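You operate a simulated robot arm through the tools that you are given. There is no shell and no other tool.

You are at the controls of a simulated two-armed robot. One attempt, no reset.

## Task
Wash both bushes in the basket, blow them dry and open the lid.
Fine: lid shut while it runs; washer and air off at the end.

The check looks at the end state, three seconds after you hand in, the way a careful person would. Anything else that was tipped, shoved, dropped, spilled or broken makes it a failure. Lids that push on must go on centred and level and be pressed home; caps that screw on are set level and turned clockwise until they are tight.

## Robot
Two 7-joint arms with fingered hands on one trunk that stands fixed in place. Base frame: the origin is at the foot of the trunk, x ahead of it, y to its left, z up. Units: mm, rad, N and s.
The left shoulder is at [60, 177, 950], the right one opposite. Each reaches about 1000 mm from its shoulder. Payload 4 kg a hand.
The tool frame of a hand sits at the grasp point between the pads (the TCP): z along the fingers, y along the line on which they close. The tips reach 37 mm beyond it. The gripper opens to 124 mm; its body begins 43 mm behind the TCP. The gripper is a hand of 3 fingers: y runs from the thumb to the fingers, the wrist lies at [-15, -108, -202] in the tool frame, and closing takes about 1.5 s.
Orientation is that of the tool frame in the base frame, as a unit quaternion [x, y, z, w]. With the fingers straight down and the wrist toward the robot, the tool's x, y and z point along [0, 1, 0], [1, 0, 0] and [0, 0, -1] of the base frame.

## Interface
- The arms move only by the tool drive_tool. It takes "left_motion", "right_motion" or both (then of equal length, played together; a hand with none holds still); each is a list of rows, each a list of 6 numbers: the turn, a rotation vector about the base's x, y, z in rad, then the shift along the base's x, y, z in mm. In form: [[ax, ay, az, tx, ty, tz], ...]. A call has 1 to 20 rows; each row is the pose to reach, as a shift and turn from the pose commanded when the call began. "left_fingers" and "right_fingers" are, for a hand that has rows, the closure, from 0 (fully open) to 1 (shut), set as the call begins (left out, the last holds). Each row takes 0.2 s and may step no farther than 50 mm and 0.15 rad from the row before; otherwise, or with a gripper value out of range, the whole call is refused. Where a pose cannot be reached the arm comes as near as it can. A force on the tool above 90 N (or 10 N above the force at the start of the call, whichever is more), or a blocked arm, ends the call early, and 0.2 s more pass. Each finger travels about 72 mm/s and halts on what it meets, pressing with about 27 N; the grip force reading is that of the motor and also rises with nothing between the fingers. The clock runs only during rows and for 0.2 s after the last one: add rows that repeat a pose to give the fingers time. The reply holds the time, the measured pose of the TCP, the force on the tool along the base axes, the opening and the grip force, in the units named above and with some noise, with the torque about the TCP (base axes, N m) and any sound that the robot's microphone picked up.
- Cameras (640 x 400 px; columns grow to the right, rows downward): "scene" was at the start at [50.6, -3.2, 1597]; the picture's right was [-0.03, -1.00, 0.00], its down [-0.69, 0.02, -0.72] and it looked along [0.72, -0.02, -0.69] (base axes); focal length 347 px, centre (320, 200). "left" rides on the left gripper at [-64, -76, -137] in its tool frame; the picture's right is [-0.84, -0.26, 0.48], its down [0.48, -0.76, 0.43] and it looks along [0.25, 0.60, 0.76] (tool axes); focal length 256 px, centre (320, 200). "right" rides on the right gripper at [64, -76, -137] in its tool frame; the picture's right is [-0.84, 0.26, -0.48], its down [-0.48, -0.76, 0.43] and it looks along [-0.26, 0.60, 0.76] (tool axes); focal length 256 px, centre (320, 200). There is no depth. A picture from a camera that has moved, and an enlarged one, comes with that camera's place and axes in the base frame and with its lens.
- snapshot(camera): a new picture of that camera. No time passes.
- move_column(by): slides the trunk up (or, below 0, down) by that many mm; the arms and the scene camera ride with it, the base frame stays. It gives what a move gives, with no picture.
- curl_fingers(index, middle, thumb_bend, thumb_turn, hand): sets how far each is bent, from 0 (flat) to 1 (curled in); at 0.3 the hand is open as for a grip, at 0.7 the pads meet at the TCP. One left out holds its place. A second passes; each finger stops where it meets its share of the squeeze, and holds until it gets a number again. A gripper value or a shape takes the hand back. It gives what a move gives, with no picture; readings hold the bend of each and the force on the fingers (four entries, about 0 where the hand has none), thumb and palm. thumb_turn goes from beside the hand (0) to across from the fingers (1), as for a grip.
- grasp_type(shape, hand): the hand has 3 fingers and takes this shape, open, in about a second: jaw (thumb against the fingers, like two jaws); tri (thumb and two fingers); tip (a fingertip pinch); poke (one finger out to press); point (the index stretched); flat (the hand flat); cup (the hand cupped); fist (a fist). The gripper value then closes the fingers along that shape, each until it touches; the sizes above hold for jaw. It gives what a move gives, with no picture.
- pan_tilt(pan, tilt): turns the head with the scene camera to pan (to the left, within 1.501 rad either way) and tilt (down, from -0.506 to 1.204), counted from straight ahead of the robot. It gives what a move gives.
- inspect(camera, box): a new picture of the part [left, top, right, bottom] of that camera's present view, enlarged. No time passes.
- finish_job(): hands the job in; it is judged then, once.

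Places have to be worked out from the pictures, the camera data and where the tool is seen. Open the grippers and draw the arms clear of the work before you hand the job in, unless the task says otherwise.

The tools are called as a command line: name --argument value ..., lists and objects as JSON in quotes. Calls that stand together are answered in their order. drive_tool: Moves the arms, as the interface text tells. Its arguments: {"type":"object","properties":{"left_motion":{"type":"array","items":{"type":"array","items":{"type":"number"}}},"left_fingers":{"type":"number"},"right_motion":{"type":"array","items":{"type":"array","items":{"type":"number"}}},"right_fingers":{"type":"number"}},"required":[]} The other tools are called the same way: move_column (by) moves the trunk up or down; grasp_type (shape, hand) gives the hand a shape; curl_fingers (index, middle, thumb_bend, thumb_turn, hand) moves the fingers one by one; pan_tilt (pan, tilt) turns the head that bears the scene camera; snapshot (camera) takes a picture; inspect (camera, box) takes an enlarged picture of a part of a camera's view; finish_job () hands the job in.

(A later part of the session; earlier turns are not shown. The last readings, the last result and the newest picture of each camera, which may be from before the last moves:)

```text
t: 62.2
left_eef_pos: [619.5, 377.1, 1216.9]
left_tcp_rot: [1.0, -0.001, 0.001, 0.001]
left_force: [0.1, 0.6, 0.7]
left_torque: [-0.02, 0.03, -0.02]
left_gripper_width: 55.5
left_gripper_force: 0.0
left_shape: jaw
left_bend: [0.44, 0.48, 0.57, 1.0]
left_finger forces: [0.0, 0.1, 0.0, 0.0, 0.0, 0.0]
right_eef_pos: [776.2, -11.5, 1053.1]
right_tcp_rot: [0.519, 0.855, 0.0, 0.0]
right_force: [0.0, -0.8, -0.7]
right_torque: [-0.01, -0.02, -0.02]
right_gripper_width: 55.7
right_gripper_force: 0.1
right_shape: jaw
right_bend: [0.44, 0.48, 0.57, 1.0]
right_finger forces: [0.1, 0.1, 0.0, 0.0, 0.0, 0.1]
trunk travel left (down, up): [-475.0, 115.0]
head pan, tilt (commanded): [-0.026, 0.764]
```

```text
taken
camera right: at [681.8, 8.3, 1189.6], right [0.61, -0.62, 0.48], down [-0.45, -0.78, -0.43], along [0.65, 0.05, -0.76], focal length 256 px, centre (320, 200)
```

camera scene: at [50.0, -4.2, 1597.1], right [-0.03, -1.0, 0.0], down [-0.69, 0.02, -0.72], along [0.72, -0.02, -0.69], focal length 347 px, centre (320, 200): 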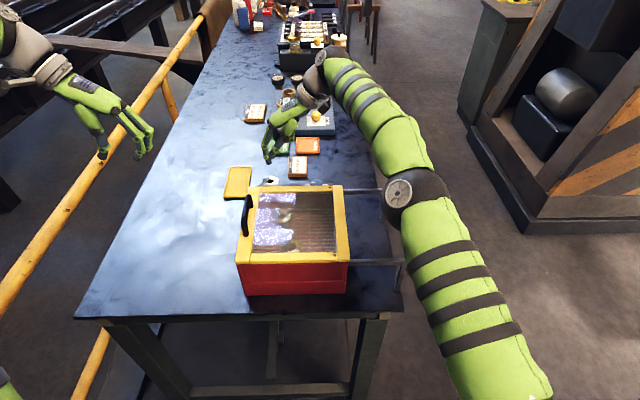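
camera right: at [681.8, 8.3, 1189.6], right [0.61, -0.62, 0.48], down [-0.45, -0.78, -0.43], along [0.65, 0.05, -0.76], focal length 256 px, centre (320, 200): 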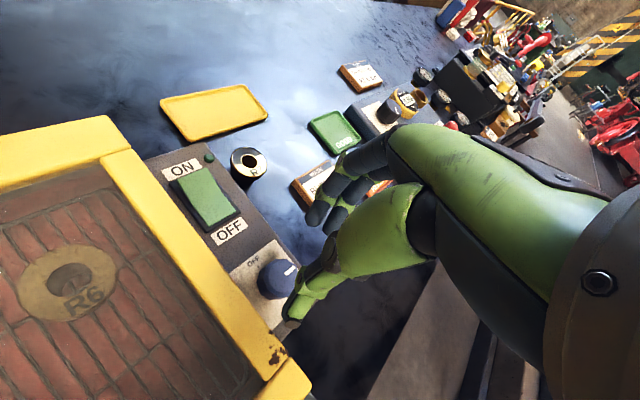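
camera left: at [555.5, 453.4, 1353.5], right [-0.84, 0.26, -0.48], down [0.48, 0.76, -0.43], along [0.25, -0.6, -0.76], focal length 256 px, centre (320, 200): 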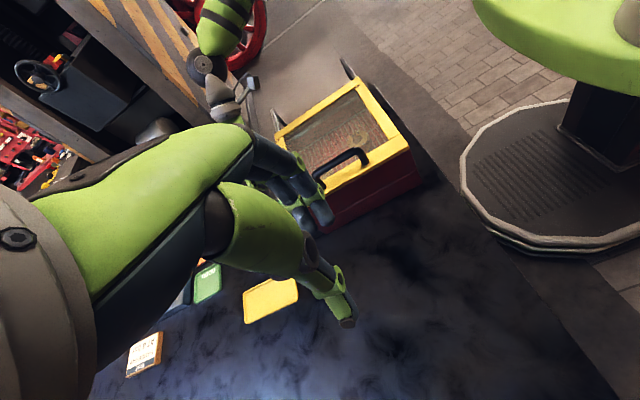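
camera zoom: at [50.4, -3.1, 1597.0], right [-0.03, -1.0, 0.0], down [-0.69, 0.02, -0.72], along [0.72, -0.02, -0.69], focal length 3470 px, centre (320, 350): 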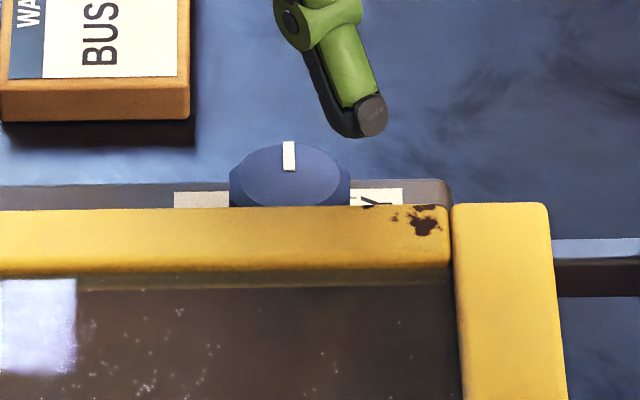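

The pointer now points along +x, at DRY. I check the bushes for droplets and any sign of air.

inspect --camera "right" --box '[0, 180, 200, 380]'

inspect --camera "scene" --box '[240, 180, 360, 270]'

```text
2.00 times, centred on (100, 280) of right
camera zoom: at [681.8, 8.3, 1189.6], right [0.61, -0.62, 0.48], down [-0.45, -0.78, -0.43], along [0.65, 0.05, -0.76], focal length 512 px, centre (760, 40)
```

zoom: 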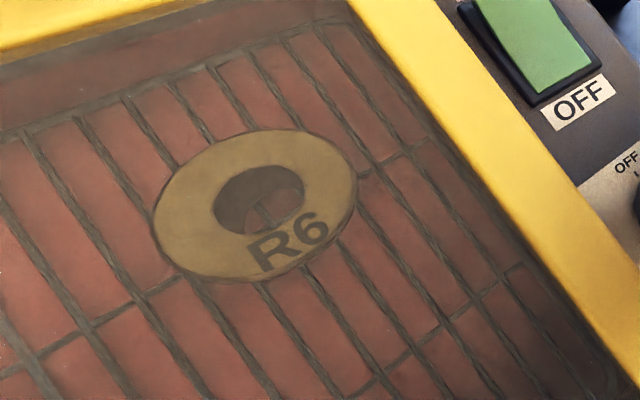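

```text
4.44 times, centred on (300, 225) of scene
camera zoom: at [50.4, -3.1, 1597.0], right [-0.03, -1.0, 0.0], down [-0.69, 0.02, -0.72], along [0.72, -0.02, -0.69], focal length 1542 px, centre (409, 89)
```

zoom: 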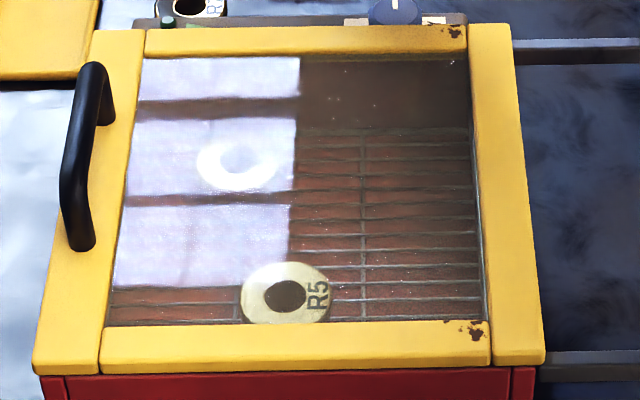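

Both bushes look clean and free of droplets. I give the air about 4 s more while turning the open hand to a good start angle above the knob for the way back.

drive_tool --right_motion '[[0, 0, 0.06, 0, 0, 0], [0, 0, 0.12, -1, 0, 0], [0, 0, 0.19, -1.8, -1.5, 0], [0, 0, 0.19, -1.8, -1.5, 0], [0, 0, 0.19, -1.8, -1.5, 0], [0, 0, 0.19, -1.8, -1.5, 0], [0, 0, 0.19, -1.8, -1.5, 0], [0, 0, 0.19, -1.8, -1.5, 0], [0, 0, 0.19, -1.8, -1.5, 0], [0, 0, 0.19, -1.8, -1.5, 0], [0, 0, 0.19, -1.8, -1.5, 0], [0, 0, 0.19, -1.8, -1.5, 0], [0, 0, 0.19, -1.8, -1.5, 0], [0, 0, 0.19, -1.8, -1.5, 0], [0, 0, 0.19, -1.8, -1.5, 0], [0, 0, 0.19, -1.8, -1.5, 0], [0, 0, 0.19, -1.8, -1.5, -12], [0, 0, 0.19, -1.8, -1.5, -24], [0, 0, 0.19, -1.8, -1.5, -36]]' --right_fingers 0.5

snapshot --camera "right"

inspect --camera "scene" --box '[290, 155, 350, 205]'

```text
t: 66.2
left_eef_pos: [619.8, 375.9, 1217.3]
left_tcp_rot: [1.0, -0.001, 0.0, 0.0]
left_force: [-0.3, -0.4, 0.6]
left_torque: [0.0, 0.02, -0.01]
left_gripper_width: 55.7
left_gripper_force: 0.0
left_shape: jaw
left_bend: [0.44, 0.48, 0.57, 1.0]
left_finger forces: [0.1, 0.1, 0.1, 0.0, 0.0, 0.0]
right_eef_pos: [776.5, -15.4, 1018.2]
right_tcp_rot: [0.436, 0.9, 0.0, 0.0]
right_force: [0.0, 1.1, -0.4]
right_torque: [-0.01, 0.01, -0.01]
right_gripper_width: 61.5
right_gripper_force: 0.0
right_shape: jaw
right_bend: [0.42, 0.46, 0.56, 1.0]
right_finger forces: [0.1, 0.0, 0.1, 0.1, 0.0, 0.0]
trunk travel left (down, up): [-475.0, 115.0]
head pan, tilt (commanded): [-0.026, 0.764]
```

```text
taken
camera right: at [678.0, -14.3, 1154.8], right [0.72, -0.5, 0.48], down [-0.3, -0.85, -0.43], along [0.63, 0.17, -0.76], focal length 256 px, centre (320, 200)
```

right: 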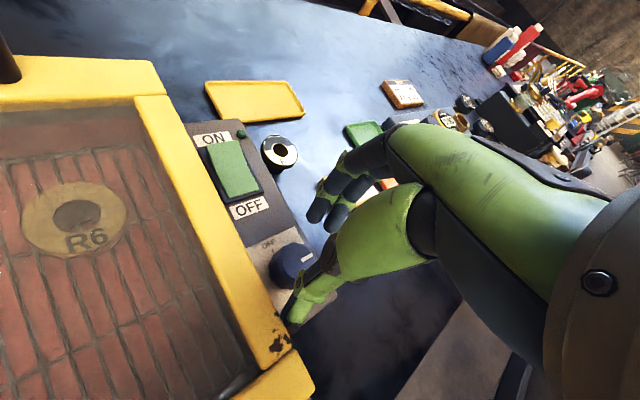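

```text
8.00 times, centred on (320, 180) of scene
camera zoom: at [50.8, -3.2, 1597.0], right [-0.03, -1.0, 0.0], down [-0.69, 0.02, -0.72], along [0.72, -0.02, -0.69], focal length 2776 px, centre (320, 360)
```

zoom: 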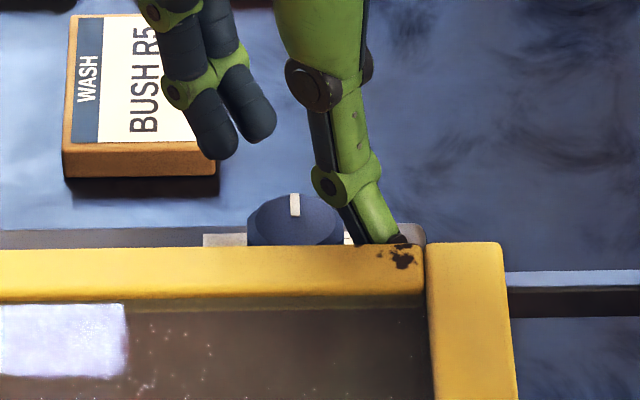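

The thumb would pass only a few millimetres from the lid edge at this angle, so I add 0.2 rad of yaw first and then lower around the knob.

drive_tool --right_motion '[[0, 0, 0.1, 0.4, -0.4, 0], [0, 0, 0.21, 0.8, -0.8, 0], [0, 0, 0.21, 0.8, -0.8, -8], [0, 0, 0.21, 0.8, -0.8, -18], [0, 0, 0.21, 0.8, -0.8, -28], [0, 0, 0.21, 0.8, -0.8, -34]]'

inspect --camera "right" --box '[220, 160, 400, 360]'

inspect --camera "scene" --box '[290, 155, 350, 205]'

```text
t: 67.6
left_eef_pos: [619.6, 377.5, 1217.8]
left_tcp_rot: [1.0, -0.001, 0.0, 0.001]
left_force: [0.9, -0.5, 0.7]
left_torque: [0.01, 0.0, 0.01]
left_gripper_width: 55.7
left_gripper_force: 0.0
left_shape: jaw
left_bend: [0.44, 0.48, 0.57, 1.0]
left_finger forces: [0.0, 0.1, 0.1, 0.0, 0.0, 0.1]
right_eef_pos: [777.9, -17.3, 983.8]
right_tcp_rot: [0.339, 0.941, 0.0, 0.001]
right_force: [-0.1, 0.5, -0.7]
right_torque: [0.02, 0.0, 0.01]
right_gripper_width: 61.9
right_gripper_force: 0.1
right_shape: jaw
right_bend: [0.42, 0.46, 0.56, 1.0]
right_finger forces: [0.0, 0.1, 0.0, 0.0, 0.0, 0.0]
trunk travel left (down, up): [-475.0, 115.0]
head pan, tilt (commanded): [-0.026, 0.764]
```

```text
2.00 times, centred on (310, 260) of right
camera zoom: at [681.4, -34.9, 1121.0], right [0.81, -0.34, 0.48], down [-0.11, -0.89, -0.43], along [0.58, 0.3, -0.76], focal length 512 px, centre (340, 80)
```

zoom: 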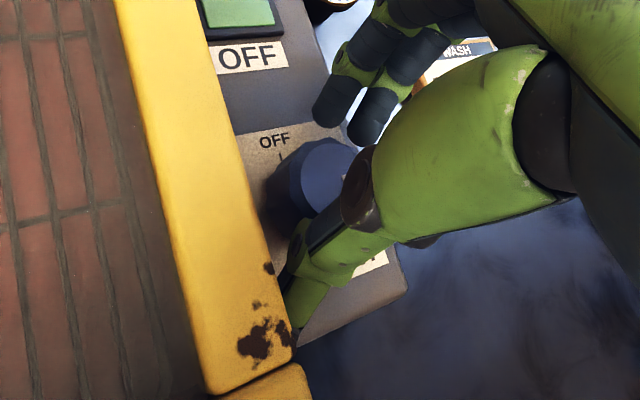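

```text
8.00 times, centred on (320, 180) of scene
camera zoom: at [50.8, -3.1, 1597.0], right [-0.03, -1.0, 0.0], down [-0.69, 0.02, -0.72], along [0.72, -0.02, -0.69], focal length 2776 px, centre (320, 360)
```

zoom: 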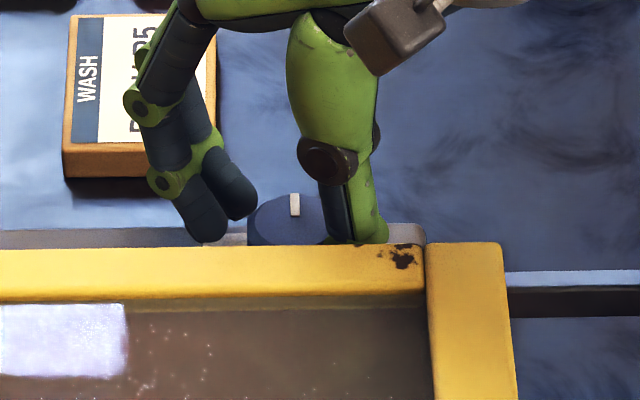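

Everything is clear and without force. I close on the knob and turn it counter-clockwise by 0.87 rad.

drive_tool --right_motion '[[0, 0, 0, 0.7, 0.8, 0], [0, 0, 0, 1.3, 1.5, 0], [0, 0, 0, 1.3, 1.5, 0], [0, 0, 0, 1.3, 1.5, 0], [0, 0, 0, 1.3, 1.5, 0]]' --right_fingers 0.9

drive_tool --right_motion '[[0, 0, 0.125, 0.3, -0.2, 0], [0, 0, 0.25, 0.7, -0.4, 0], [0, 0, 0.375, 1.0, -0.5, 0], [0, 0, 0.5, 1.4, -0.6, 0], [0, 0, 0.625, 1.8, -0.7, 0], [0, 0, 0.75, 2.1, -0.7, 0], [0, 0, 0.87, 2.4, -0.7, 0]]'

inspect --camera "scene" --box '[290, 155, 350, 205]'

inspect --camera "right" --box '[220, 160, 400, 360]'

```text
t: 68.8
left_eef_pos: [618.7, 376.7, 1217.4]
left_tcp_rot: [1.0, -0.001, 0.0, 0.0]
left_force: [0.8, -0.4, 0.4]
left_torque: [0.02, 0.02, -0.06]
left_gripper_width: 56.0
left_gripper_force: 0.1
left_shape: jaw
left_bend: [0.44, 0.48, 0.57, 1.0]
left_finger forces: [0.0, 0.0, 0.0, 0.0, 0.1, 0.0]
right_eef_pos: [778.5, -15.3, 983.0]
right_tcp_rot: [0.339, 0.941, 0.0, 0.0]
right_force: [-4.6, -5.0, 3.6]
right_torque: [0.02, -0.01, 0.05]
right_gripper_width: 36.0
right_gripper_force: 27.0
right_shape: jaw
right_bend: [0.54, 0.58, 0.61, 1.0]
right_finger forces: [14.8, 7.6, 0.1, 0.0, 30.4, 0.1]
trunk travel left (down, up): [-475.0, 115.0]
head pan, tilt (commanded): [-0.026, 0.764]
```

```text
t: 70.4
left_eef_pos: [619.3, 376.9, 1217.8]
left_tcp_rot: [1.0, 0.0, 0.0, 0.0]
left_force: [0.3, 0.6, 0.6]
left_torque: [-0.02, 0.0, 0.01]
left_gripper_width: 55.7
left_gripper_force: 0.2
left_shape: jaw
left_bend: [0.44, 0.48, 0.57, 1.0]
left_finger forces: [0.0, 0.0, 0.0, 0.1, 0.1, 0.0]
right_eef_pos: [781.3, -15.5, 982.7]
right_tcp_rot: [-0.09, 0.996, 0.002, 0.001]
right_force: [0.7, -1.8, 3.0]
right_torque: [0.18, 0.0, -0.05]
right_gripper_width: 35.2
right_gripper_force: 27.4
right_shape: jaw
right_bend: [0.54, 0.58, 0.61, 1.0]
right_finger forces: [17.1, 10.2, 0.0, 0.1, 28.6, 0.0]
trunk travel left (down, up): [-475.0, 115.0]
head pan, tilt (commanded): [-0.026, 0.764]
```

```text
8.00 times, centred on (320, 180) of scene
camera zoom: at [50.4, -3.3, 1597.1], right [-0.03, -1.0, 0.0], down [-0.69, 0.02, -0.72], along [0.72, -0.02, -0.69], focal length 2776 px, centre (320, 360)
```

zoom: 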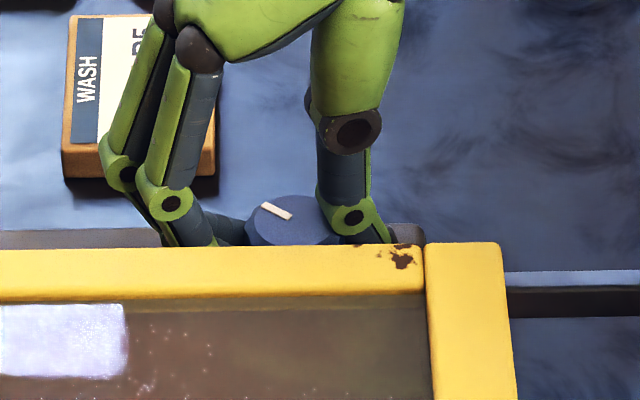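

```text
2.00 times, centred on (310, 260) of right
camera zoom: at [733.0, -102.1, 1120.9], right [0.78, 0.4, 0.48], down [0.61, -0.66, -0.43], along [0.14, 0.63, -0.76], focal length 512 px, centre (340, 80)
```

zoom: 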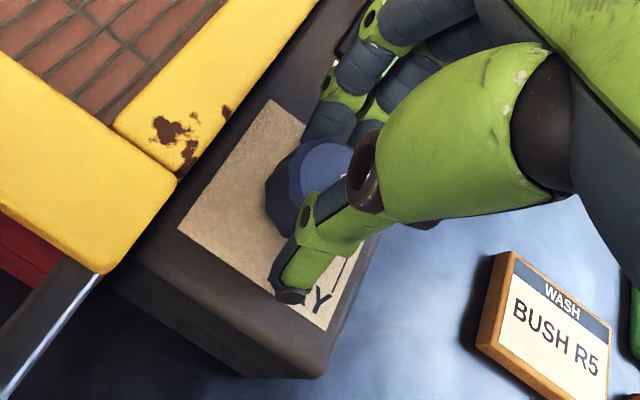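

The pointer has about 35° left to OFF. I open the jaws, move the thumb off the knob, swing the hand back and regrip.

drive_tool --right_motion '[[0, 0, 0, 0.2, -1, 0], [0, 0, 0, 0.5, -3, 0], [0, 0, 0, 0.5, -3, 0], [0, 0, 0, 0.5, -3, 0], [0, 0, 0, 0.5, -3, 0], [0, 0, -0.13, -0.2, -3, 0], [0, 0, -0.26, -0.8, -3, 0], [0, 0, -0.39, -1.5, -2.8, 0], [0, 0, -0.52, -2.3, -2.6, 0], [0, 0, -0.65, -3.2, -2.3, 0]]' --right_fingers 0.5

inspect --camera "scene" --box '[290, 155, 350, 205]'

```text
t: 72.6
left_eef_pos: [619.0, 378.3, 1217.4]
left_tcp_rot: [1.0, 0.0, 0.0, 0.0]
left_force: [0.3, 0.0, 0.4]
left_torque: [-0.01, -0.02, 0.02]
left_gripper_width: 55.7
left_gripper_force: 0.1
left_shape: jaw
left_bend: [0.44, 0.48, 0.57, 1.0]
left_finger forces: [0.0, 0.0, 0.1, 0.1, 0.0, 0.0]
right_eef_pos: [775.7, -18.1, 982.8]
right_tcp_rot: [0.234, 0.972, 0.0, 0.0]
right_force: [0.2, 0.4, 0.7]
right_torque: [0.0, -0.02, -0.01]
right_gripper_width: 61.7
right_gripper_force: 0.0
right_shape: jaw
right_bend: [0.42, 0.46, 0.56, 1.0]
right_finger forces: [0.0, 0.0, 0.1, 0.0, 0.0, 0.1]
trunk travel left (down, up): [-475.0, 115.0]
head pan, tilt (commanded): [-0.026, 0.764]
```

```text
8.00 times, centred on (320, 180) of scene
camera zoom: at [50.4, -2.9, 1597.0], right [-0.03, -1.0, 0.0], down [-0.69, 0.02, -0.72], along [0.72, -0.02, -0.69], focal length 2776 px, centre (320, 360)
```

zoom: 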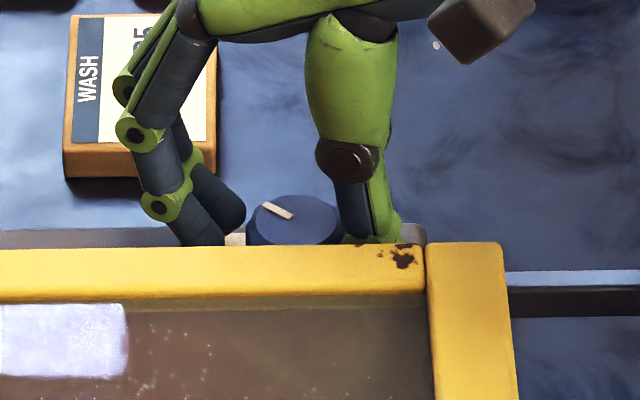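

The pointer stayed put at about 37° from OFF and the thumb is free. I grip again and turn 0.65 rad counter-clockwise.

drive_tool --right_motion '[[0, 0, 0, 0.7, 1.3, 0], [0, 0, 0, 1.4, 2.7, 0], [0, 0, 0, 1.4, 2.7, 0], [0, 0, 0, 1.4, 2.7, 0], [0, 0, 0, 1.4, 2.7, 0]]' --right_fingers 0.9

drive_tool --right_motion '[[0, 0, 0.11, 0.3, 0, 0], [0, 0, 0.22, 0.6, -0.1, 0], [0, 0, 0.33, 0.9, -0.2, 0], [0, 0, 0.44, 1.3, -0.3, 0], [0, 0, 0.55, 1.6, -0.3, 0], [0, 0, 0.65, 1.9, -0.3, 0]]'

inspect --camera "scene" --box '[290, 155, 350, 205]'

```text
t: 73.8
left_eef_pos: [617.6, 376.9, 1217.2]
left_tcp_rot: [1.0, -0.001, 0.0, 0.0]
left_force: [0.1, 0.1, -0.6]
left_torque: [-0.02, -0.02, 0.02]
left_gripper_width: 55.7
left_gripper_force: 0.0
left_shape: jaw
left_bend: [0.44, 0.48, 0.57, 1.0]
left_finger forces: [0.0, 0.0, 0.1, 0.0, 0.0, 0.0]
right_eef_pos: [777.3, -17.5, 983.3]
right_tcp_rot: [0.234, 0.972, 0.0, 0.0]
right_force: [-2.9, -7.3, 3.6]
right_torque: [0.01, -0.02, -0.01]
right_gripper_width: 35.2
right_gripper_force: 26.9
right_shape: jaw
right_bend: [0.53, 0.57, 0.62, 1.0]
right_finger forces: [15.2, 7.8, 0.0, 0.1, 31.0, 0.1]
trunk travel left (down, up): [-475.0, 115.0]
head pan, tilt (commanded): [-0.026, 0.764]
```

```text
t: 75.2
left_eef_pos: [619.8, 375.8, 1216.2]
left_tcp_rot: [1.0, -0.001, 0.0, 0.0]
left_force: [0.1, -0.4, -0.4]
left_torque: [0.05, -0.02, 0.02]
left_gripper_width: 55.7
left_gripper_force: 0.1
left_shape: jaw
left_bend: [0.44, 0.48, 0.57, 1.0]
left_finger forces: [0.0, 0.0, 0.1, 0.0, 0.0, 0.0]
right_eef_pos: [780.2, -16.1, 982.7]
right_tcp_rot: [-0.089, 0.996, 0.0, 0.001]
right_force: [5.0, -8.0, 8.6]
right_torque: [0.08, -0.07, -0.04]
right_gripper_width: 35.5
right_gripper_force: 27.4
right_shape: jaw
right_bend: [0.53, 0.57, 0.62, 1.0]
right_finger forces: [15.7, 9.9, 0.1, 0.0, 34.1, 0.0]
trunk travel left (down, up): [-475.0, 115.0]
head pan, tilt (commanded): [-0.026, 0.764]
```

```text
8.00 times, centred on (320, 180) of scene
camera zoom: at [50.5, -3.9, 1597.1], right [-0.03, -1.0, 0.0], down [-0.69, 0.02, -0.72], along [0.72, -0.02, -0.69], focal length 2776 px, centre (320, 360)
```

zoom: 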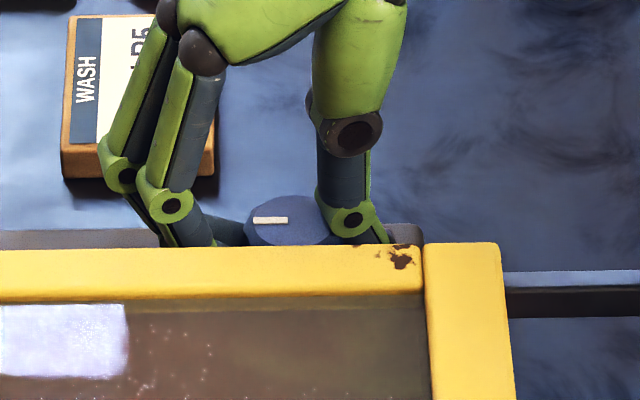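

The pointer lies along +y again, at OFF. I open the jaws, free the thumb and lift straight up.

drive_tool --right_motion '[[0, 0, 0, 0.2, -1, 0], [0, 0, 0, 0.5, -3, 0], [0, 0, 0, 0.5, -3, 0], [0, 0, 0, 0.5, -3, 0], [0, 0, 0, 0.5, -3, 10], [0, 0, 0, 0.5, -3, 30], [0, 0, 0, 0.5, -3, 55], [0, 0, 0, 0.5, -3, 80]]' --right_fingers 0.5

inspect --camera "scene" --box '[290, 155, 350, 205]'

inspect --camera "right" --box '[200, 200, 360, 360]'

snapshot --camera "right"

```text
t: 77.0
left_eef_pos: [618.2, 376.5, 1217.2]
left_tcp_rot: [1.0, -0.001, -0.001, 0.0]
left_force: [0.1, 0.6, 0.0]
left_torque: [0.04, -0.01, 0.0]
left_gripper_width: 55.6
left_gripper_force: 0.0
left_shape: jaw
left_bend: [0.44, 0.48, 0.57, 1.0]
left_finger forces: [0.0, 0.0, 0.0, 0.0, 0.0, 0.0]
right_eef_pos: [774.6, -18.6, 1060.8]
right_tcp_rot: [-0.09, 0.996, 0.0, 0.0]
right_force: [0.6, 0.5, -0.5]
right_torque: [0.01, -0.02, 0.02]
right_gripper_width: 61.4
right_gripper_force: 0.2
right_shape: jaw
right_bend: [0.42, 0.46, 0.56, 1.0]
right_finger forces: [0.1, 0.0, 0.0, 0.0, 0.0, 0.1]
right hand out of reach, approached as far as the arm can: row 8
trunk travel left (down, up): [-475.0, 115.0]
head pan, tilt (commanded): [-0.026, 0.764]
```

```text
8.00 times, centred on (320, 180) of scene
camera zoom: at [50.1, -3.6, 1597.0], right [-0.03, -1.0, 0.0], down [-0.69, 0.02, -0.72], along [0.72, -0.02, -0.69], focal length 2776 px, centre (320, 360)
```

zoom: 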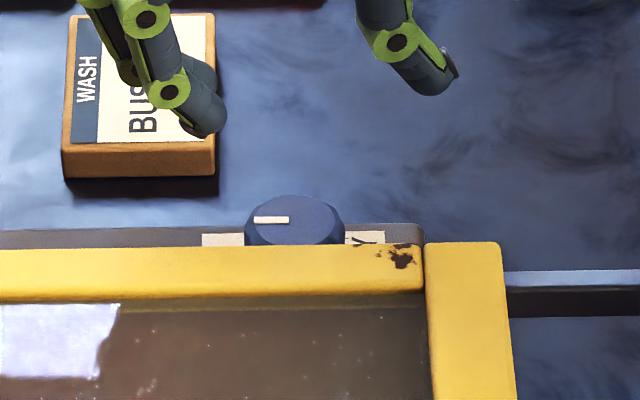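

```text
2.50 times, centred on (280, 280) of right
camera zoom: at [727.3, -106.3, 1198.4], right [0.78, 0.4, 0.48], down [0.61, -0.66, -0.43], along [0.15, 0.63, -0.76], focal length 640 px, centre (420, 0)
```

zoom: 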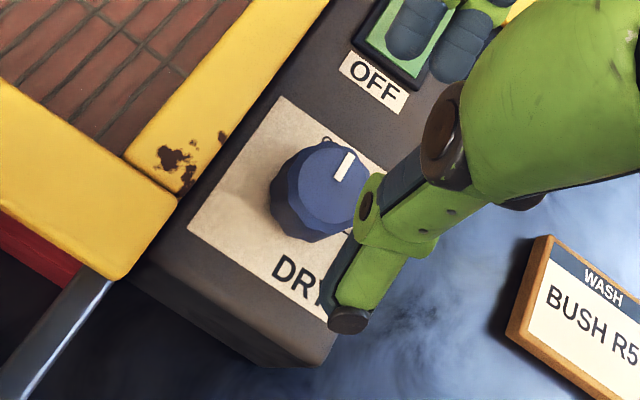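

```text
taken
camera right: at [727.3, -106.3, 1198.4], right [0.78, 0.4, 0.48], down [0.61, -0.66, -0.43], along [0.15, 0.63, -0.76], focal length 256 px, centre (320, 200)
```

right: 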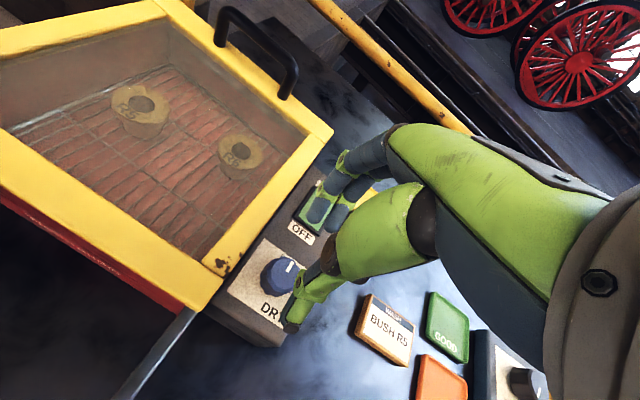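

The knob is back at OFF. I withdraw the right hand to its place on the right, turning it back on the way.

drive_tool --right_motion '[[0, 0, -0.13, -10, -20, 14], [0, 0, -0.27, -22, -42, 28], [0, 0, -0.41, -36, -66, 42], [0, 0, -0.55, -50, -90, 56], [0, 0, -0.69, -64, -114, 70], [0, 0, -0.83, -78, -138, 84], [0, 0, -0.97, -92, -162, 98], [0, 0, -1.11, -106, -186, 112], [0, 0, -1.25, -120, -210, 126], [0, 0, -1.39, -134, -234, 140], [0, 0, -1.53, -148, -258, 154], [0, 0, -1.67, -162, -282, 166], [0, 0, -1.75, -175, -300, 170]]' --right_fingers 0.0

snapshot --camera "scene"

snapshot --camera "right"

```text
t: 79.8
left_eef_pos: [617.4, 377.7, 1215.8]
left_tcp_rot: [1.0, -0.001, 0.0, 0.0]
left_force: [-0.5, 0.2, -0.4]
left_torque: [-0.04, 0.01, -0.01]
left_gripper_width: 55.8
left_gripper_force: 0.0
left_shape: jaw
left_bend: [0.44, 0.48, 0.57, 1.0]
left_finger forces: [0.0, 0.0, 0.1, 0.1, 0.0, 0.0]
right_eef_pos: [602.0, -318.6, 1231.9]
right_tcp_rot: [0.708, 0.707, 0.0, 0.0]
right_force: [-0.1, 0.2, 0.9]
right_torque: [-0.01, 0.02, 0.0]
right_gripper_width: 123.7
right_gripper_force: 0.0
right_shape: jaw
right_bend: [0.3, 0.3, 0.3, 0.98]
right_finger forces: [0.1, 0.1, 0.1, 0.0, 0.0, 0.0]
trunk travel left (down, up): [-475.0, 115.0]
head pan, tilt (commanded): [-0.026, 0.764]
```

```text
taken
camera scene: at [50.1, -3.4, 1597.0], right [-0.03, -1.0, 0.0], down [-0.69, 0.02, -0.72], along [0.72, -0.02, -0.69], focal length 347 px, centre (320, 200)
```

scene: 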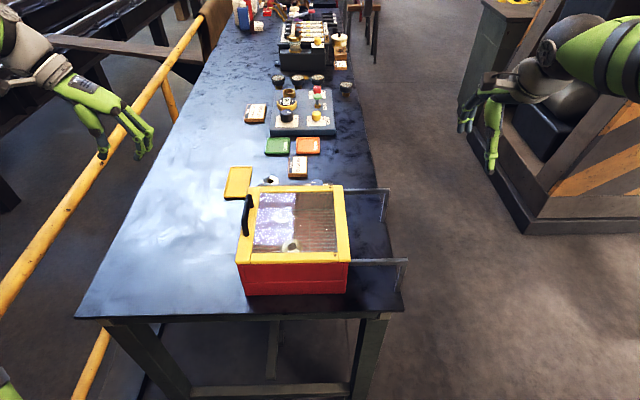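

```text
taken
camera right: at [526.8, -256.9, 1368.4], right [0.26, -0.84, 0.48], down [-0.76, -0.48, -0.43], along [0.6, -0.26, -0.76], focal length 256 px, centre (320, 200)
```

right: 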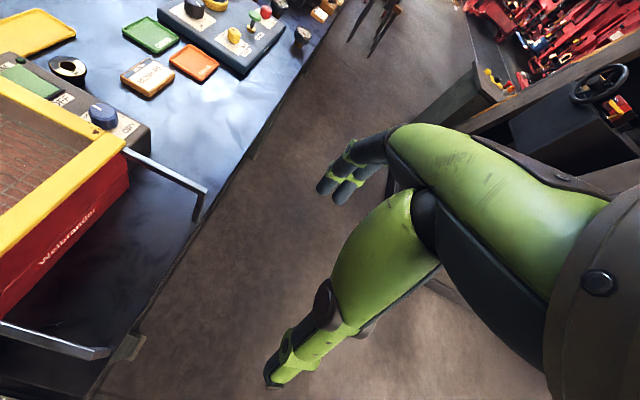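

I verify the panel: rocker, lamp and knob position.

inspect --camera "right" --box '[0, 40, 160, 160]'

inspect --camera "scene" --box '[240, 165, 340, 225]'

```text
3.33 times, centred on (80, 100) of right
camera zoom: at [526.8, -256.9, 1368.4], right [0.26, -0.84, 0.48], down [-0.76, -0.48, -0.43], along [0.6, -0.26, -0.76], focal length 853 px, centre (1120, 533)
```

zoom: 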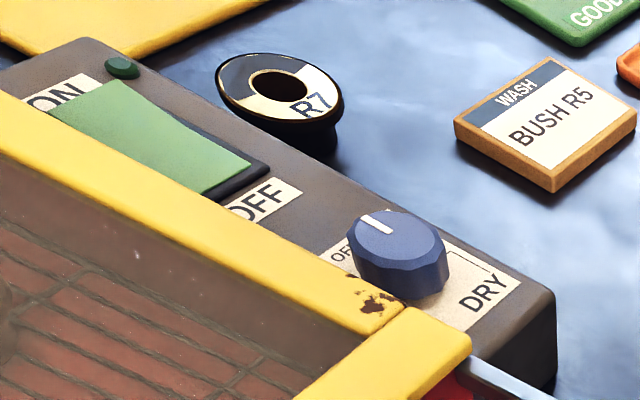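

```text
6.40 times, centred on (290, 195) of scene
camera zoom: at [50.1, -3.4, 1597.0], right [-0.03, -1.0, 0.0], down [-0.69, 0.02, -0.72], along [0.72, -0.02, -0.69], focal length 2221 px, centre (512, 232)
```

zoom: 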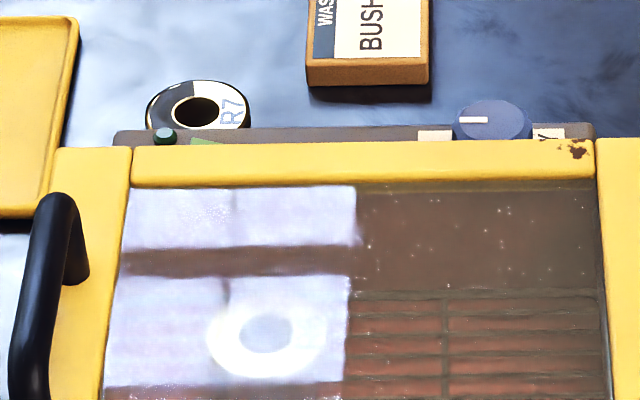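

Washer off, lamp dark, knob at OFF exactly as at the start. Now I bring the left hand back over the handle with half-open jaws.

drive_tool --left_motion '[[0, 0, 0, -1, -40, -12], [0, 0, 0, -2, -80, -28], [0, 0, 0, -3, -120, -48], [0, 0, 0, -4, -160, -70], [0, 0, 0, -4, -195, -95], [0, 0, 0, -4, -218, -120], [0, 0, 0, -4, -218, -140]]'

inspect --camera "scene" --box '[200, 150, 320, 240]'

snapshot --camera "left"

```text
t: 81.4
left_eef_pos: [611.5, 161.4, 1079.5]
left_tcp_rot: [1.0, 0.0, 0.0, -0.001]
left_force: [0.2, 0.2, 0.4]
left_torque: [0.0, -0.01, -0.02]
left_gripper_width: 55.5
left_gripper_force: 0.1
left_shape: jaw
left_bend: [0.44, 0.48, 0.57, 1.0]
left_finger forces: [0.0, 0.0, 0.1, 0.0, 0.0, 0.0]
right_eef_pos: [601.9, -319.3, 1231.0]
right_tcp_rot: [0.707, 0.707, -0.001, 0.0]
right_force: [0.8, -0.6, 0.7]
right_torque: [-0.06, 0.05, 0.04]
right_gripper_width: 123.8
right_gripper_force: 0.1
right_shape: jaw
right_bend: [0.3, 0.3, 0.3, 0.98]
right_finger forces: [0.0, 0.0, 0.0, 0.1, 0.1, 0.0]
trunk travel left (down, up): [-475.0, 115.0]
head pan, tilt (commanded): [-0.026, 0.764]
```

```text
4.44 times, centred on (260, 195) of scene
camera zoom: at [50.8, -2.9, 1597.0], right [-0.03, -1.0, 0.0], down [-0.69, 0.02, -0.72], along [0.72, -0.02, -0.69], focal length 1542 px, centre (587, 222)
```

zoom: 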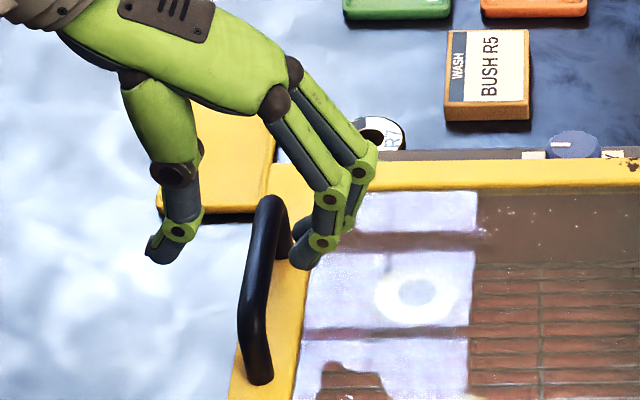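

```text
taken
camera left: at [548.7, 238.2, 1215.8], right [-0.84, 0.26, -0.48], down [0.48, 0.76, -0.43], along [0.26, -0.6, -0.76], focal length 256 px, centre (320, 200)
```

left: 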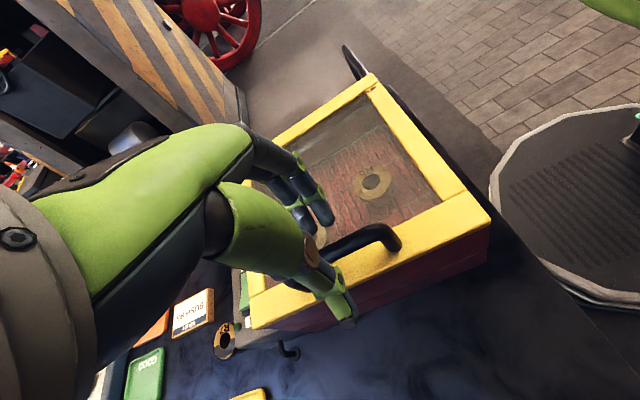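

The jaws straddle the bar. I lower 40 mm with a small shift and close on the handle.

drive_tool --left_motion '[[0, 0, 0, 2, -3, -12], [0, 0, 0, 3, -3, -26], [0, 0, 0, 3, -3, -34], [0, 0, 0, 3, -3, -40]]'

drive_tool --left_motion '[[0, 0, 0, 0, 0, 0], [0, 0, 0, 0, 0, 0], [0, 0, 0, 0, 0, 0], [0, 0, 0, 0, 0, 0], [0, 0, 0, 0, 0, 0]]' --left_fingers 1.0

inspect --camera "scene" --box '[200, 150, 320, 240]'

```text
t: 82.4
left_eef_pos: [614.2, 154.5, 1039.3]
left_tcp_rot: [1.0, -0.001, 0.001, 0.0]
left_force: [-0.2, 0.4, 0.4]
left_torque: [-0.02, 0.02, 0.02]
left_gripper_width: 55.7
left_gripper_force: 0.1
left_shape: jaw
left_bend: [0.44, 0.48, 0.57, 1.0]
left_finger forces: [0.0, 0.0, 0.0, 0.0, 0.0, 0.0]
right_eef_pos: [601.9, -318.4, 1231.3]
right_tcp_rot: [0.707, 0.707, 0.0, 0.001]
right_force: [0.3, 0.0, 0.0]
right_torque: [0.01, 0.03, -0.03]
right_gripper_width: 123.7
right_gripper_force: 0.1
right_shape: jaw
right_bend: [0.3, 0.3, 0.3, 0.98]
right_finger forces: [0.0, 0.1, 0.0, 0.0, 0.0, 0.1]
trunk travel left (down, up): [-475.0, 115.0]
head pan, tilt (commanded): [-0.026, 0.764]
```

```text
t: 83.6
left_eef_pos: [615.0, 156.9, 1037.9]
left_tcp_rot: [1.0, 0.0, -0.001, 0.0]
left_force: [-0.2, 1.9, -4.8]
left_torque: [0.02, -0.06, 0.15]
left_gripper_width: 2.1
left_gripper_force: 27.0
left_shape: jaw
left_bend: [0.7, 0.7, 0.65, 1.0]
left_finger forces: [17.6, 0.0, 0.0, 0.0, 19.1, 0.0]
right_eef_pos: [602.8, -318.8, 1231.5]
right_tcp_rot: [0.708, 0.706, 0.0, 0.0]
right_force: [-0.2, 0.5, 0.5]
right_torque: [-0.04, 0.01, 0.04]
right_gripper_width: 123.6
right_gripper_force: 0.1
right_shape: jaw
right_bend: [0.3, 0.3, 0.3, 0.98]
right_finger forces: [0.0, 0.1, 0.1, 0.0, 0.0, 0.0]
trunk travel left (down, up): [-475.0, 115.0]
head pan, tilt (commanded): [-0.026, 0.764]
```

```text
4.44 times, centred on (260, 195) of scene
camera zoom: at [51.0, -3.0, 1596.9], right [-0.03, -1.0, 0.0], down [-0.69, 0.02, -0.72], along [0.72, -0.02, -0.69], focal length 1542 px, centre (587, 222)
```

zoom: 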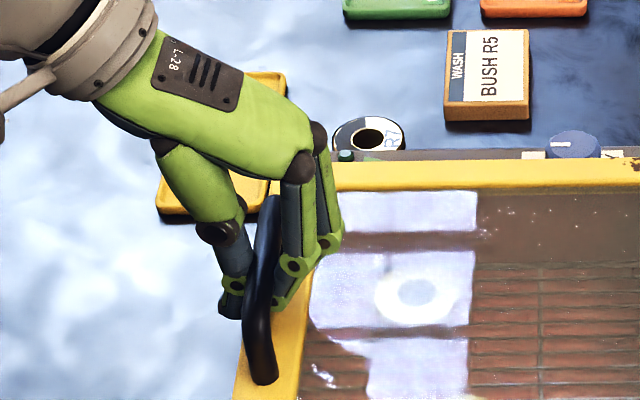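

The bar is held. I slide the lid back along −y, first by 60 mm.

drive_tool --left_motion '[[0, 0, 0, 0, -6, 0], [0, 0, 0, 0, -14, 0], [0, 0, 0, 0, -24, 0], [0, 0, 0, 0, -36, 0], [0, 0, 0, 0, -48, 0], [0, 0, 0, 0, -60, 0]]'

inspect --camera "scene" --box '[220, 150, 430, 290]'

```text
t: 85.0
left_eef_pos: [613.8, 94.8, 1038.3]
left_tcp_rot: [1.0, -0.001, -0.001, 0.001]
left_force: [2.9, 0.5, -7.6]
left_torque: [0.03, -0.06, 0.17]
left_gripper_width: 2.2
left_gripper_force: 26.8
left_shape: jaw
left_bend: [0.7, 0.7, 0.65, 1.0]
left_finger forces: [18.8, 0.0, 0.0, 0.1, 18.9, 0.0]
right_eef_pos: [603.2, -319.7, 1230.3]
right_tcp_rot: [0.707, 0.707, 0.001, 0.001]
right_force: [-0.2, 0.2, 0.4]
right_torque: [0.0, -0.01, 0.02]
right_gripper_width: 123.5
right_gripper_force: 0.1
right_shape: jaw
right_bend: [0.3, 0.3, 0.3, 0.98]
right_finger forces: [0.1, 0.0, 0.0, 0.1, 0.1, 0.0]
trunk travel left (down, up): [-475.0, 115.0]
head pan, tilt (commanded): [-0.026, 0.764]
```

```text
2.86 times, centred on (325, 220) of scene
camera zoom: at [51.6, -3.4, 1596.9], right [-0.03, -1.0, 0.0], down [-0.69, 0.02, -0.72], along [0.72, -0.02, -0.69], focal length 991 px, centre (306, 143)
```

zoom: 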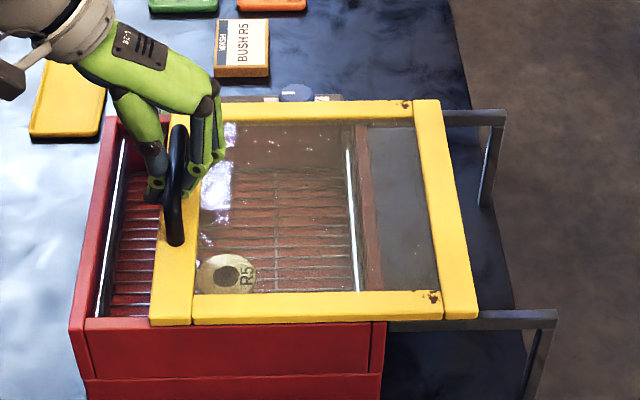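

The lid follows smoothly. I continue another 100 mm.

drive_tool --left_motion '[[0, 0, 0, 0, -8, 0], [0, 0, 0, 0, -18, 0], [0, 0, 0, 0, -30, 0], [0, 0, 0, 0, -42, 0], [0, 0, 0, 0, -54, 0], [0, 0, 0, 0, -66, 0], [0, 0, 0, 0, -78, 0], [0, 0, 0, 0, -90, 0], [0, 0, 0, 0, -98, 0]]'

inspect --camera "scene" --box '[220, 160, 440, 300]'

```text
t: 87.0
left_eef_pos: [614.0, -4.7, 1039.0]
left_tcp_rot: [1.0, -0.001, -0.001, 0.0]
left_force: [-0.1, 0.2, -12.0]
left_torque: [0.04, -0.08, 0.14]
left_gripper_width: 2.3
left_gripper_force: 27.1
left_shape: jaw
left_bend: [0.7, 0.7, 0.65, 1.0]
left_finger forces: [19.5, 0.0, 0.0, 0.0, 19.1, 0.0]
right_eef_pos: [602.9, -320.1, 1230.2]
right_tcp_rot: [0.707, 0.707, 0.0, 0.0]
right_force: [-0.3, -1.1, -0.5]
right_torque: [-0.03, 0.01, 0.0]
right_gripper_width: 123.7
right_gripper_force: 0.2
right_shape: jaw
right_bend: [0.3, 0.3, 0.3, 0.98]
right_finger forces: [0.0, 0.0, 0.0, 0.1, 0.0, 0.1]
trunk travel left (down, up): [-475.0, 115.0]
head pan, tilt (commanded): [-0.026, 0.764]
```

```text
2.86 times, centred on (330, 230) of scene
camera zoom: at [51.4, -3.3, 1596.9], right [-0.03, -1.0, 0.0], down [-0.69, 0.02, -0.72], along [0.72, -0.02, -0.69], focal length 991 px, centre (291, 114)
```

zoom: 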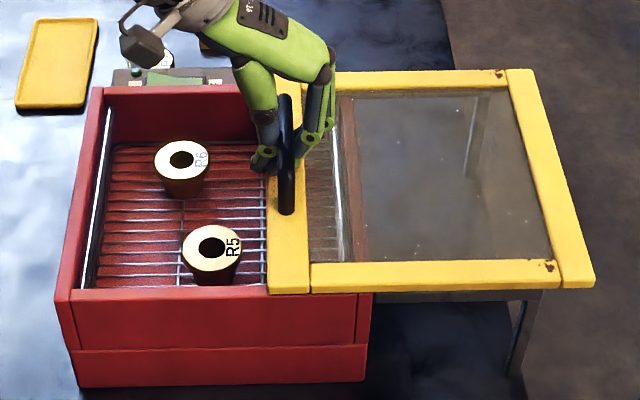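

The bushes are clean and dry, and in the same crop as at the start the lid lacks about 12 mm. I move on 12 mm slowly.

drive_tool --left_motion '[[0, 0, 0, 0, -4, 0], [0, 0, 0, 0, -8, 0], [0, 0, 0, 0, -12, 0]]'

inspect --camera "scene" --box '[220, 160, 440, 300]'

```text
t: 87.8
left_eef_pos: [614.0, -15.8, 1039.9]
left_tcp_rot: [1.0, -0.001, 0.0, -0.001]
left_force: [-2.9, 1.0, -13.7]
left_torque: [0.09, -0.08, 0.11]
left_gripper_width: 2.3
left_gripper_force: 26.9
left_shape: jaw
left_bend: [0.7, 0.7, 0.65, 1.0]
left_finger forces: [19.4, 0.0, 0.1, 0.1, 19.1, 0.0]
right_eef_pos: [601.3, -318.9, 1230.4]
right_tcp_rot: [0.707, 0.707, 0.001, 0.0]
right_force: [-0.3, 0.3, -0.8]
right_torque: [0.01, -0.01, -0.02]
right_gripper_width: 123.6
right_gripper_force: 0.0
right_shape: jaw
right_bend: [0.3, 0.3, 0.3, 0.98]
right_finger forces: [0.1, 0.0, 0.1, 0.0, 0.0, 0.1]
trunk travel left (down, up): [-475.0, 115.0]
head pan, tilt (commanded): [-0.026, 0.764]
```

```text
2.86 times, centred on (330, 230) of scene
camera zoom: at [51.2, -3.3, 1596.9], right [-0.03, -1.0, 0.0], down [-0.69, 0.02, -0.72], along [0.72, -0.02, -0.69], focal length 991 px, centre (291, 114)
```

zoom: 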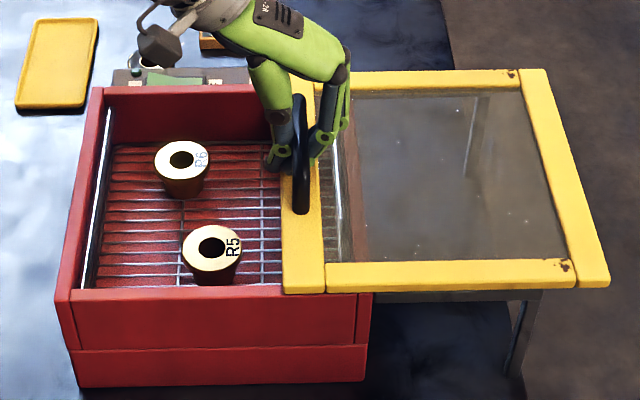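

The lid matches its starting place almost exactly. I nudge it 2 mm more to feel for the open stop.

drive_tool --left_motion '[[0, 0, 0, 0, -1, -1], [0, 0, 0, 0, -2.5, -1], [0, 0, 0, 0, -2.5, -1]]'

inspect --camera "scene" --box '[220, 160, 440, 300]'

```text
t: 88.6
left_eef_pos: [614.7, -16.8, 1037.4]
left_tcp_rot: [1.0, 0.0, -0.001, 0.0]
left_force: [0.7, 0.7, -5.4]
left_torque: [0.04, -0.08, 0.14]
left_gripper_width: 2.2
left_gripper_force: 27.0
left_shape: jaw
left_bend: [0.7, 0.7, 0.65, 1.0]
left_finger forces: [17.3, 0.1, 0.1, 0.0, 18.6, 0.1]
right_eef_pos: [603.1, -319.6, 1230.3]
right_tcp_rot: [0.708, 0.706, 0.0, 0.0]
right_force: [-0.2, -0.1, 0.1]
right_torque: [-0.01, 0.01, -0.01]
right_gripper_width: 123.6
right_gripper_force: 0.1
right_shape: jaw
right_bend: [0.3, 0.3, 0.3, 0.98]
right_finger forces: [0.1, 0.0, 0.0, 0.1, 0.1, 0.1]
trunk travel left (down, up): [-475.0, 115.0]
head pan, tilt (commanded): [-0.026, 0.764]
```

```text
2.86 times, centred on (330, 230) of scene
camera zoom: at [51.1, -3.1, 1597.0], right [-0.03, -1.0, 0.0], down [-0.69, 0.02, -0.72], along [0.72, -0.02, -0.69], focal length 991 px, centre (291, 114)
```

zoom: 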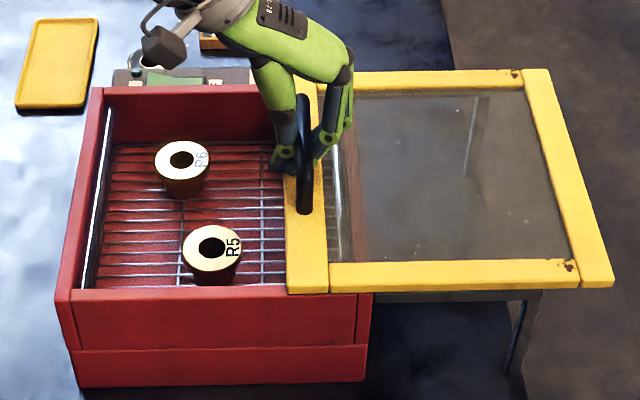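

The lid is now open as at the start, with about 2 mm to spare. I let go of the handle and lift straight up.

drive_tool --left_motion '[[0, 0, 0, 0, 0, 0], [0, 0, 0, 0, 0, 0], [0, 0, 0, 0, 0, 0], [0, 0, 0, 0, 0, 0], [0, 0, 0, 0, 0, 15], [0, 0, 0, 0, 0, 35], [0, 0, 0, 0, 0, 60], [0, 0, 0, 0, 0, 90], [0, 0, 0, 0, 0, 120]]' --left_fingers 0.55

inspect --camera "scene" --box '[220, 160, 440, 300]'

```text
t: 90.6
left_eef_pos: [611.8, -16.8, 1156.5]
left_tcp_rot: [1.0, 0.0, 0.0, 0.0]
left_force: [1.2, 0.0, 0.4]
left_torque: [-0.02, 0.0, 0.0]
left_gripper_width: 55.4
left_gripper_force: 0.1
left_shape: jaw
left_bend: [0.44, 0.48, 0.57, 1.0]
left_finger forces: [0.0, 0.0, 0.0, 0.0, 0.0, 0.0]
right_eef_pos: [602.5, -319.2, 1230.4]
right_tcp_rot: [0.707, 0.708, 0.0, 0.0]
right_force: [-0.8, 0.4, -0.1]
right_torque: [0.0, 0.01, -0.01]
right_gripper_width: 123.8
right_gripper_force: 0.0
right_shape: jaw
right_bend: [0.3, 0.3, 0.3, 0.98]
right_finger forces: [0.1, 0.0, 0.0, 0.0, 0.0, 0.0]
trunk travel left (down, up): [-475.0, 115.0]
head pan, tilt (commanded): [-0.026, 0.764]
```

```text
2.86 times, centred on (330, 230) of scene
camera zoom: at [50.3, -3.3, 1597.0], right [-0.03, -1.0, 0.0], down [-0.69, 0.02, -0.72], along [0.72, -0.02, -0.69], focal length 991 px, centre (291, 114)
```

zoom: 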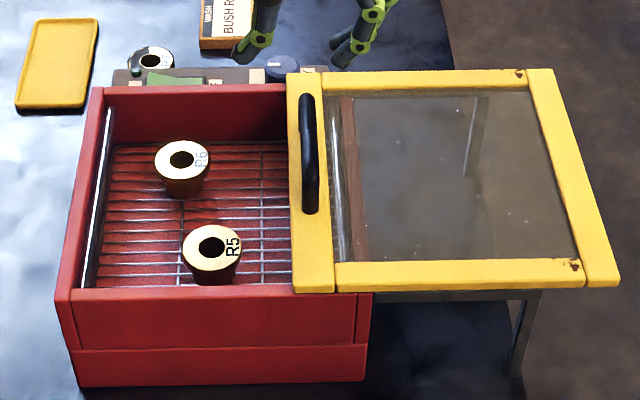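

The lid stands a few millimetres more open than at the start and the bushes are clean. I withdraw the left hand to its starting pose and open it.

drive_tool --left_motion '[[0, 0, 0, 0, 20, 25], [0, 0, 0.14, 7, 48, 40], [0, 0, 0.28, 14, 76, 55], [0, 0, 0.42, 21, 104, 70], [0, 0, 0.56, 28, 132, 80], [0, 0, 0.7, 35, 160, 88], [0, 0, 0.84, 42, 188, 95], [0, 0, 0.98, 49, 216, 100], [0, 0, 1.12, 56, 244, 104], [0, 0, 1.26, 62, 270, 107], [0, 0, 1.4, 67, 290, 107], [0, 0, 1.54, 71, 301, 107], [0, 0, 1.571, 71, 301, 107]]' --left_fingers 0.0

inspect --camera "scene" --box '[220, 160, 440, 300]'

snapshot --camera "scene"

inspect --camera "left" --box '[420, 120, 640, 400]'

```text
t: 93.4
left_eef_pos: [684.4, 282.3, 1264.5]
left_tcp_rot: [0.707, 0.708, 0.0, 0.0]
left_force: [0.2, -0.4, 0.2]
left_torque: [0.02, 0.04, 0.0]
left_gripper_width: 123.7
left_gripper_force: 0.0
left_shape: jaw
left_bend: [0.3, 0.3, 0.3, 0.98]
left_finger forces: [0.0, 0.0, 0.0, 0.0, 0.1, 0.0]
right_eef_pos: [601.6, -319.1, 1231.2]
right_tcp_rot: [0.707, 0.707, 0.001, 0.001]
right_force: [-0.3, -1.0, 0.6]
right_torque: [0.01, -0.02, -0.01]
right_gripper_width: 123.7
right_gripper_force: 0.2
right_shape: jaw
right_bend: [0.3, 0.3, 0.3, 0.98]
right_finger forces: [0.0, 0.1, 0.0, 0.1, 0.0, 0.0]
trunk travel left (down, up): [-475.0, 115.0]
head pan, tilt (commanded): [-0.026, 0.764]
```

```text
2.86 times, centred on (330, 230) of scene
camera zoom: at [50.6, -3.3, 1597.0], right [-0.03, -1.0, 0.0], down [-0.69, 0.02, -0.72], along [0.72, -0.02, -0.69], focal length 991 px, centre (291, 114)
```

zoom: 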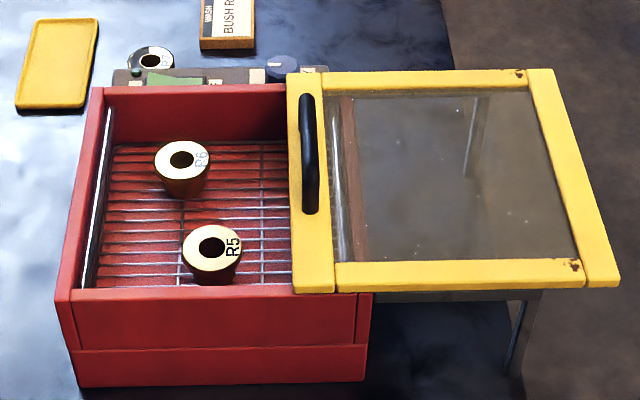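

```text
taken
camera scene: at [50.6, -3.3, 1597.0], right [-0.03, -1.0, 0.0], down [-0.69, 0.02, -0.72], along [0.72, -0.02, -0.69], focal length 347 px, centre (320, 200)
```

scene: 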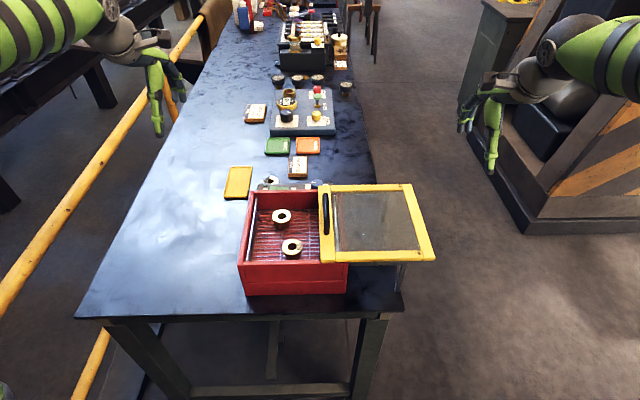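

```text
1.43 times, centred on (530, 260) of left
camera zoom: at [608.6, 220.3, 1401.3], right [-0.26, -0.84, -0.48], down [-0.76, 0.48, -0.44], along [0.6, 0.26, -0.76], focal length 366 px, centre (20, 114)
```

zoom: 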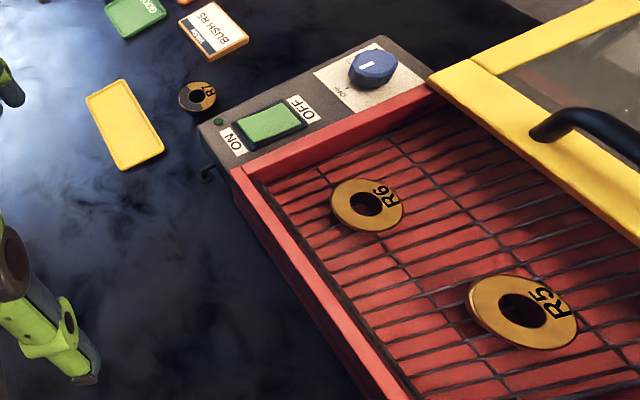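

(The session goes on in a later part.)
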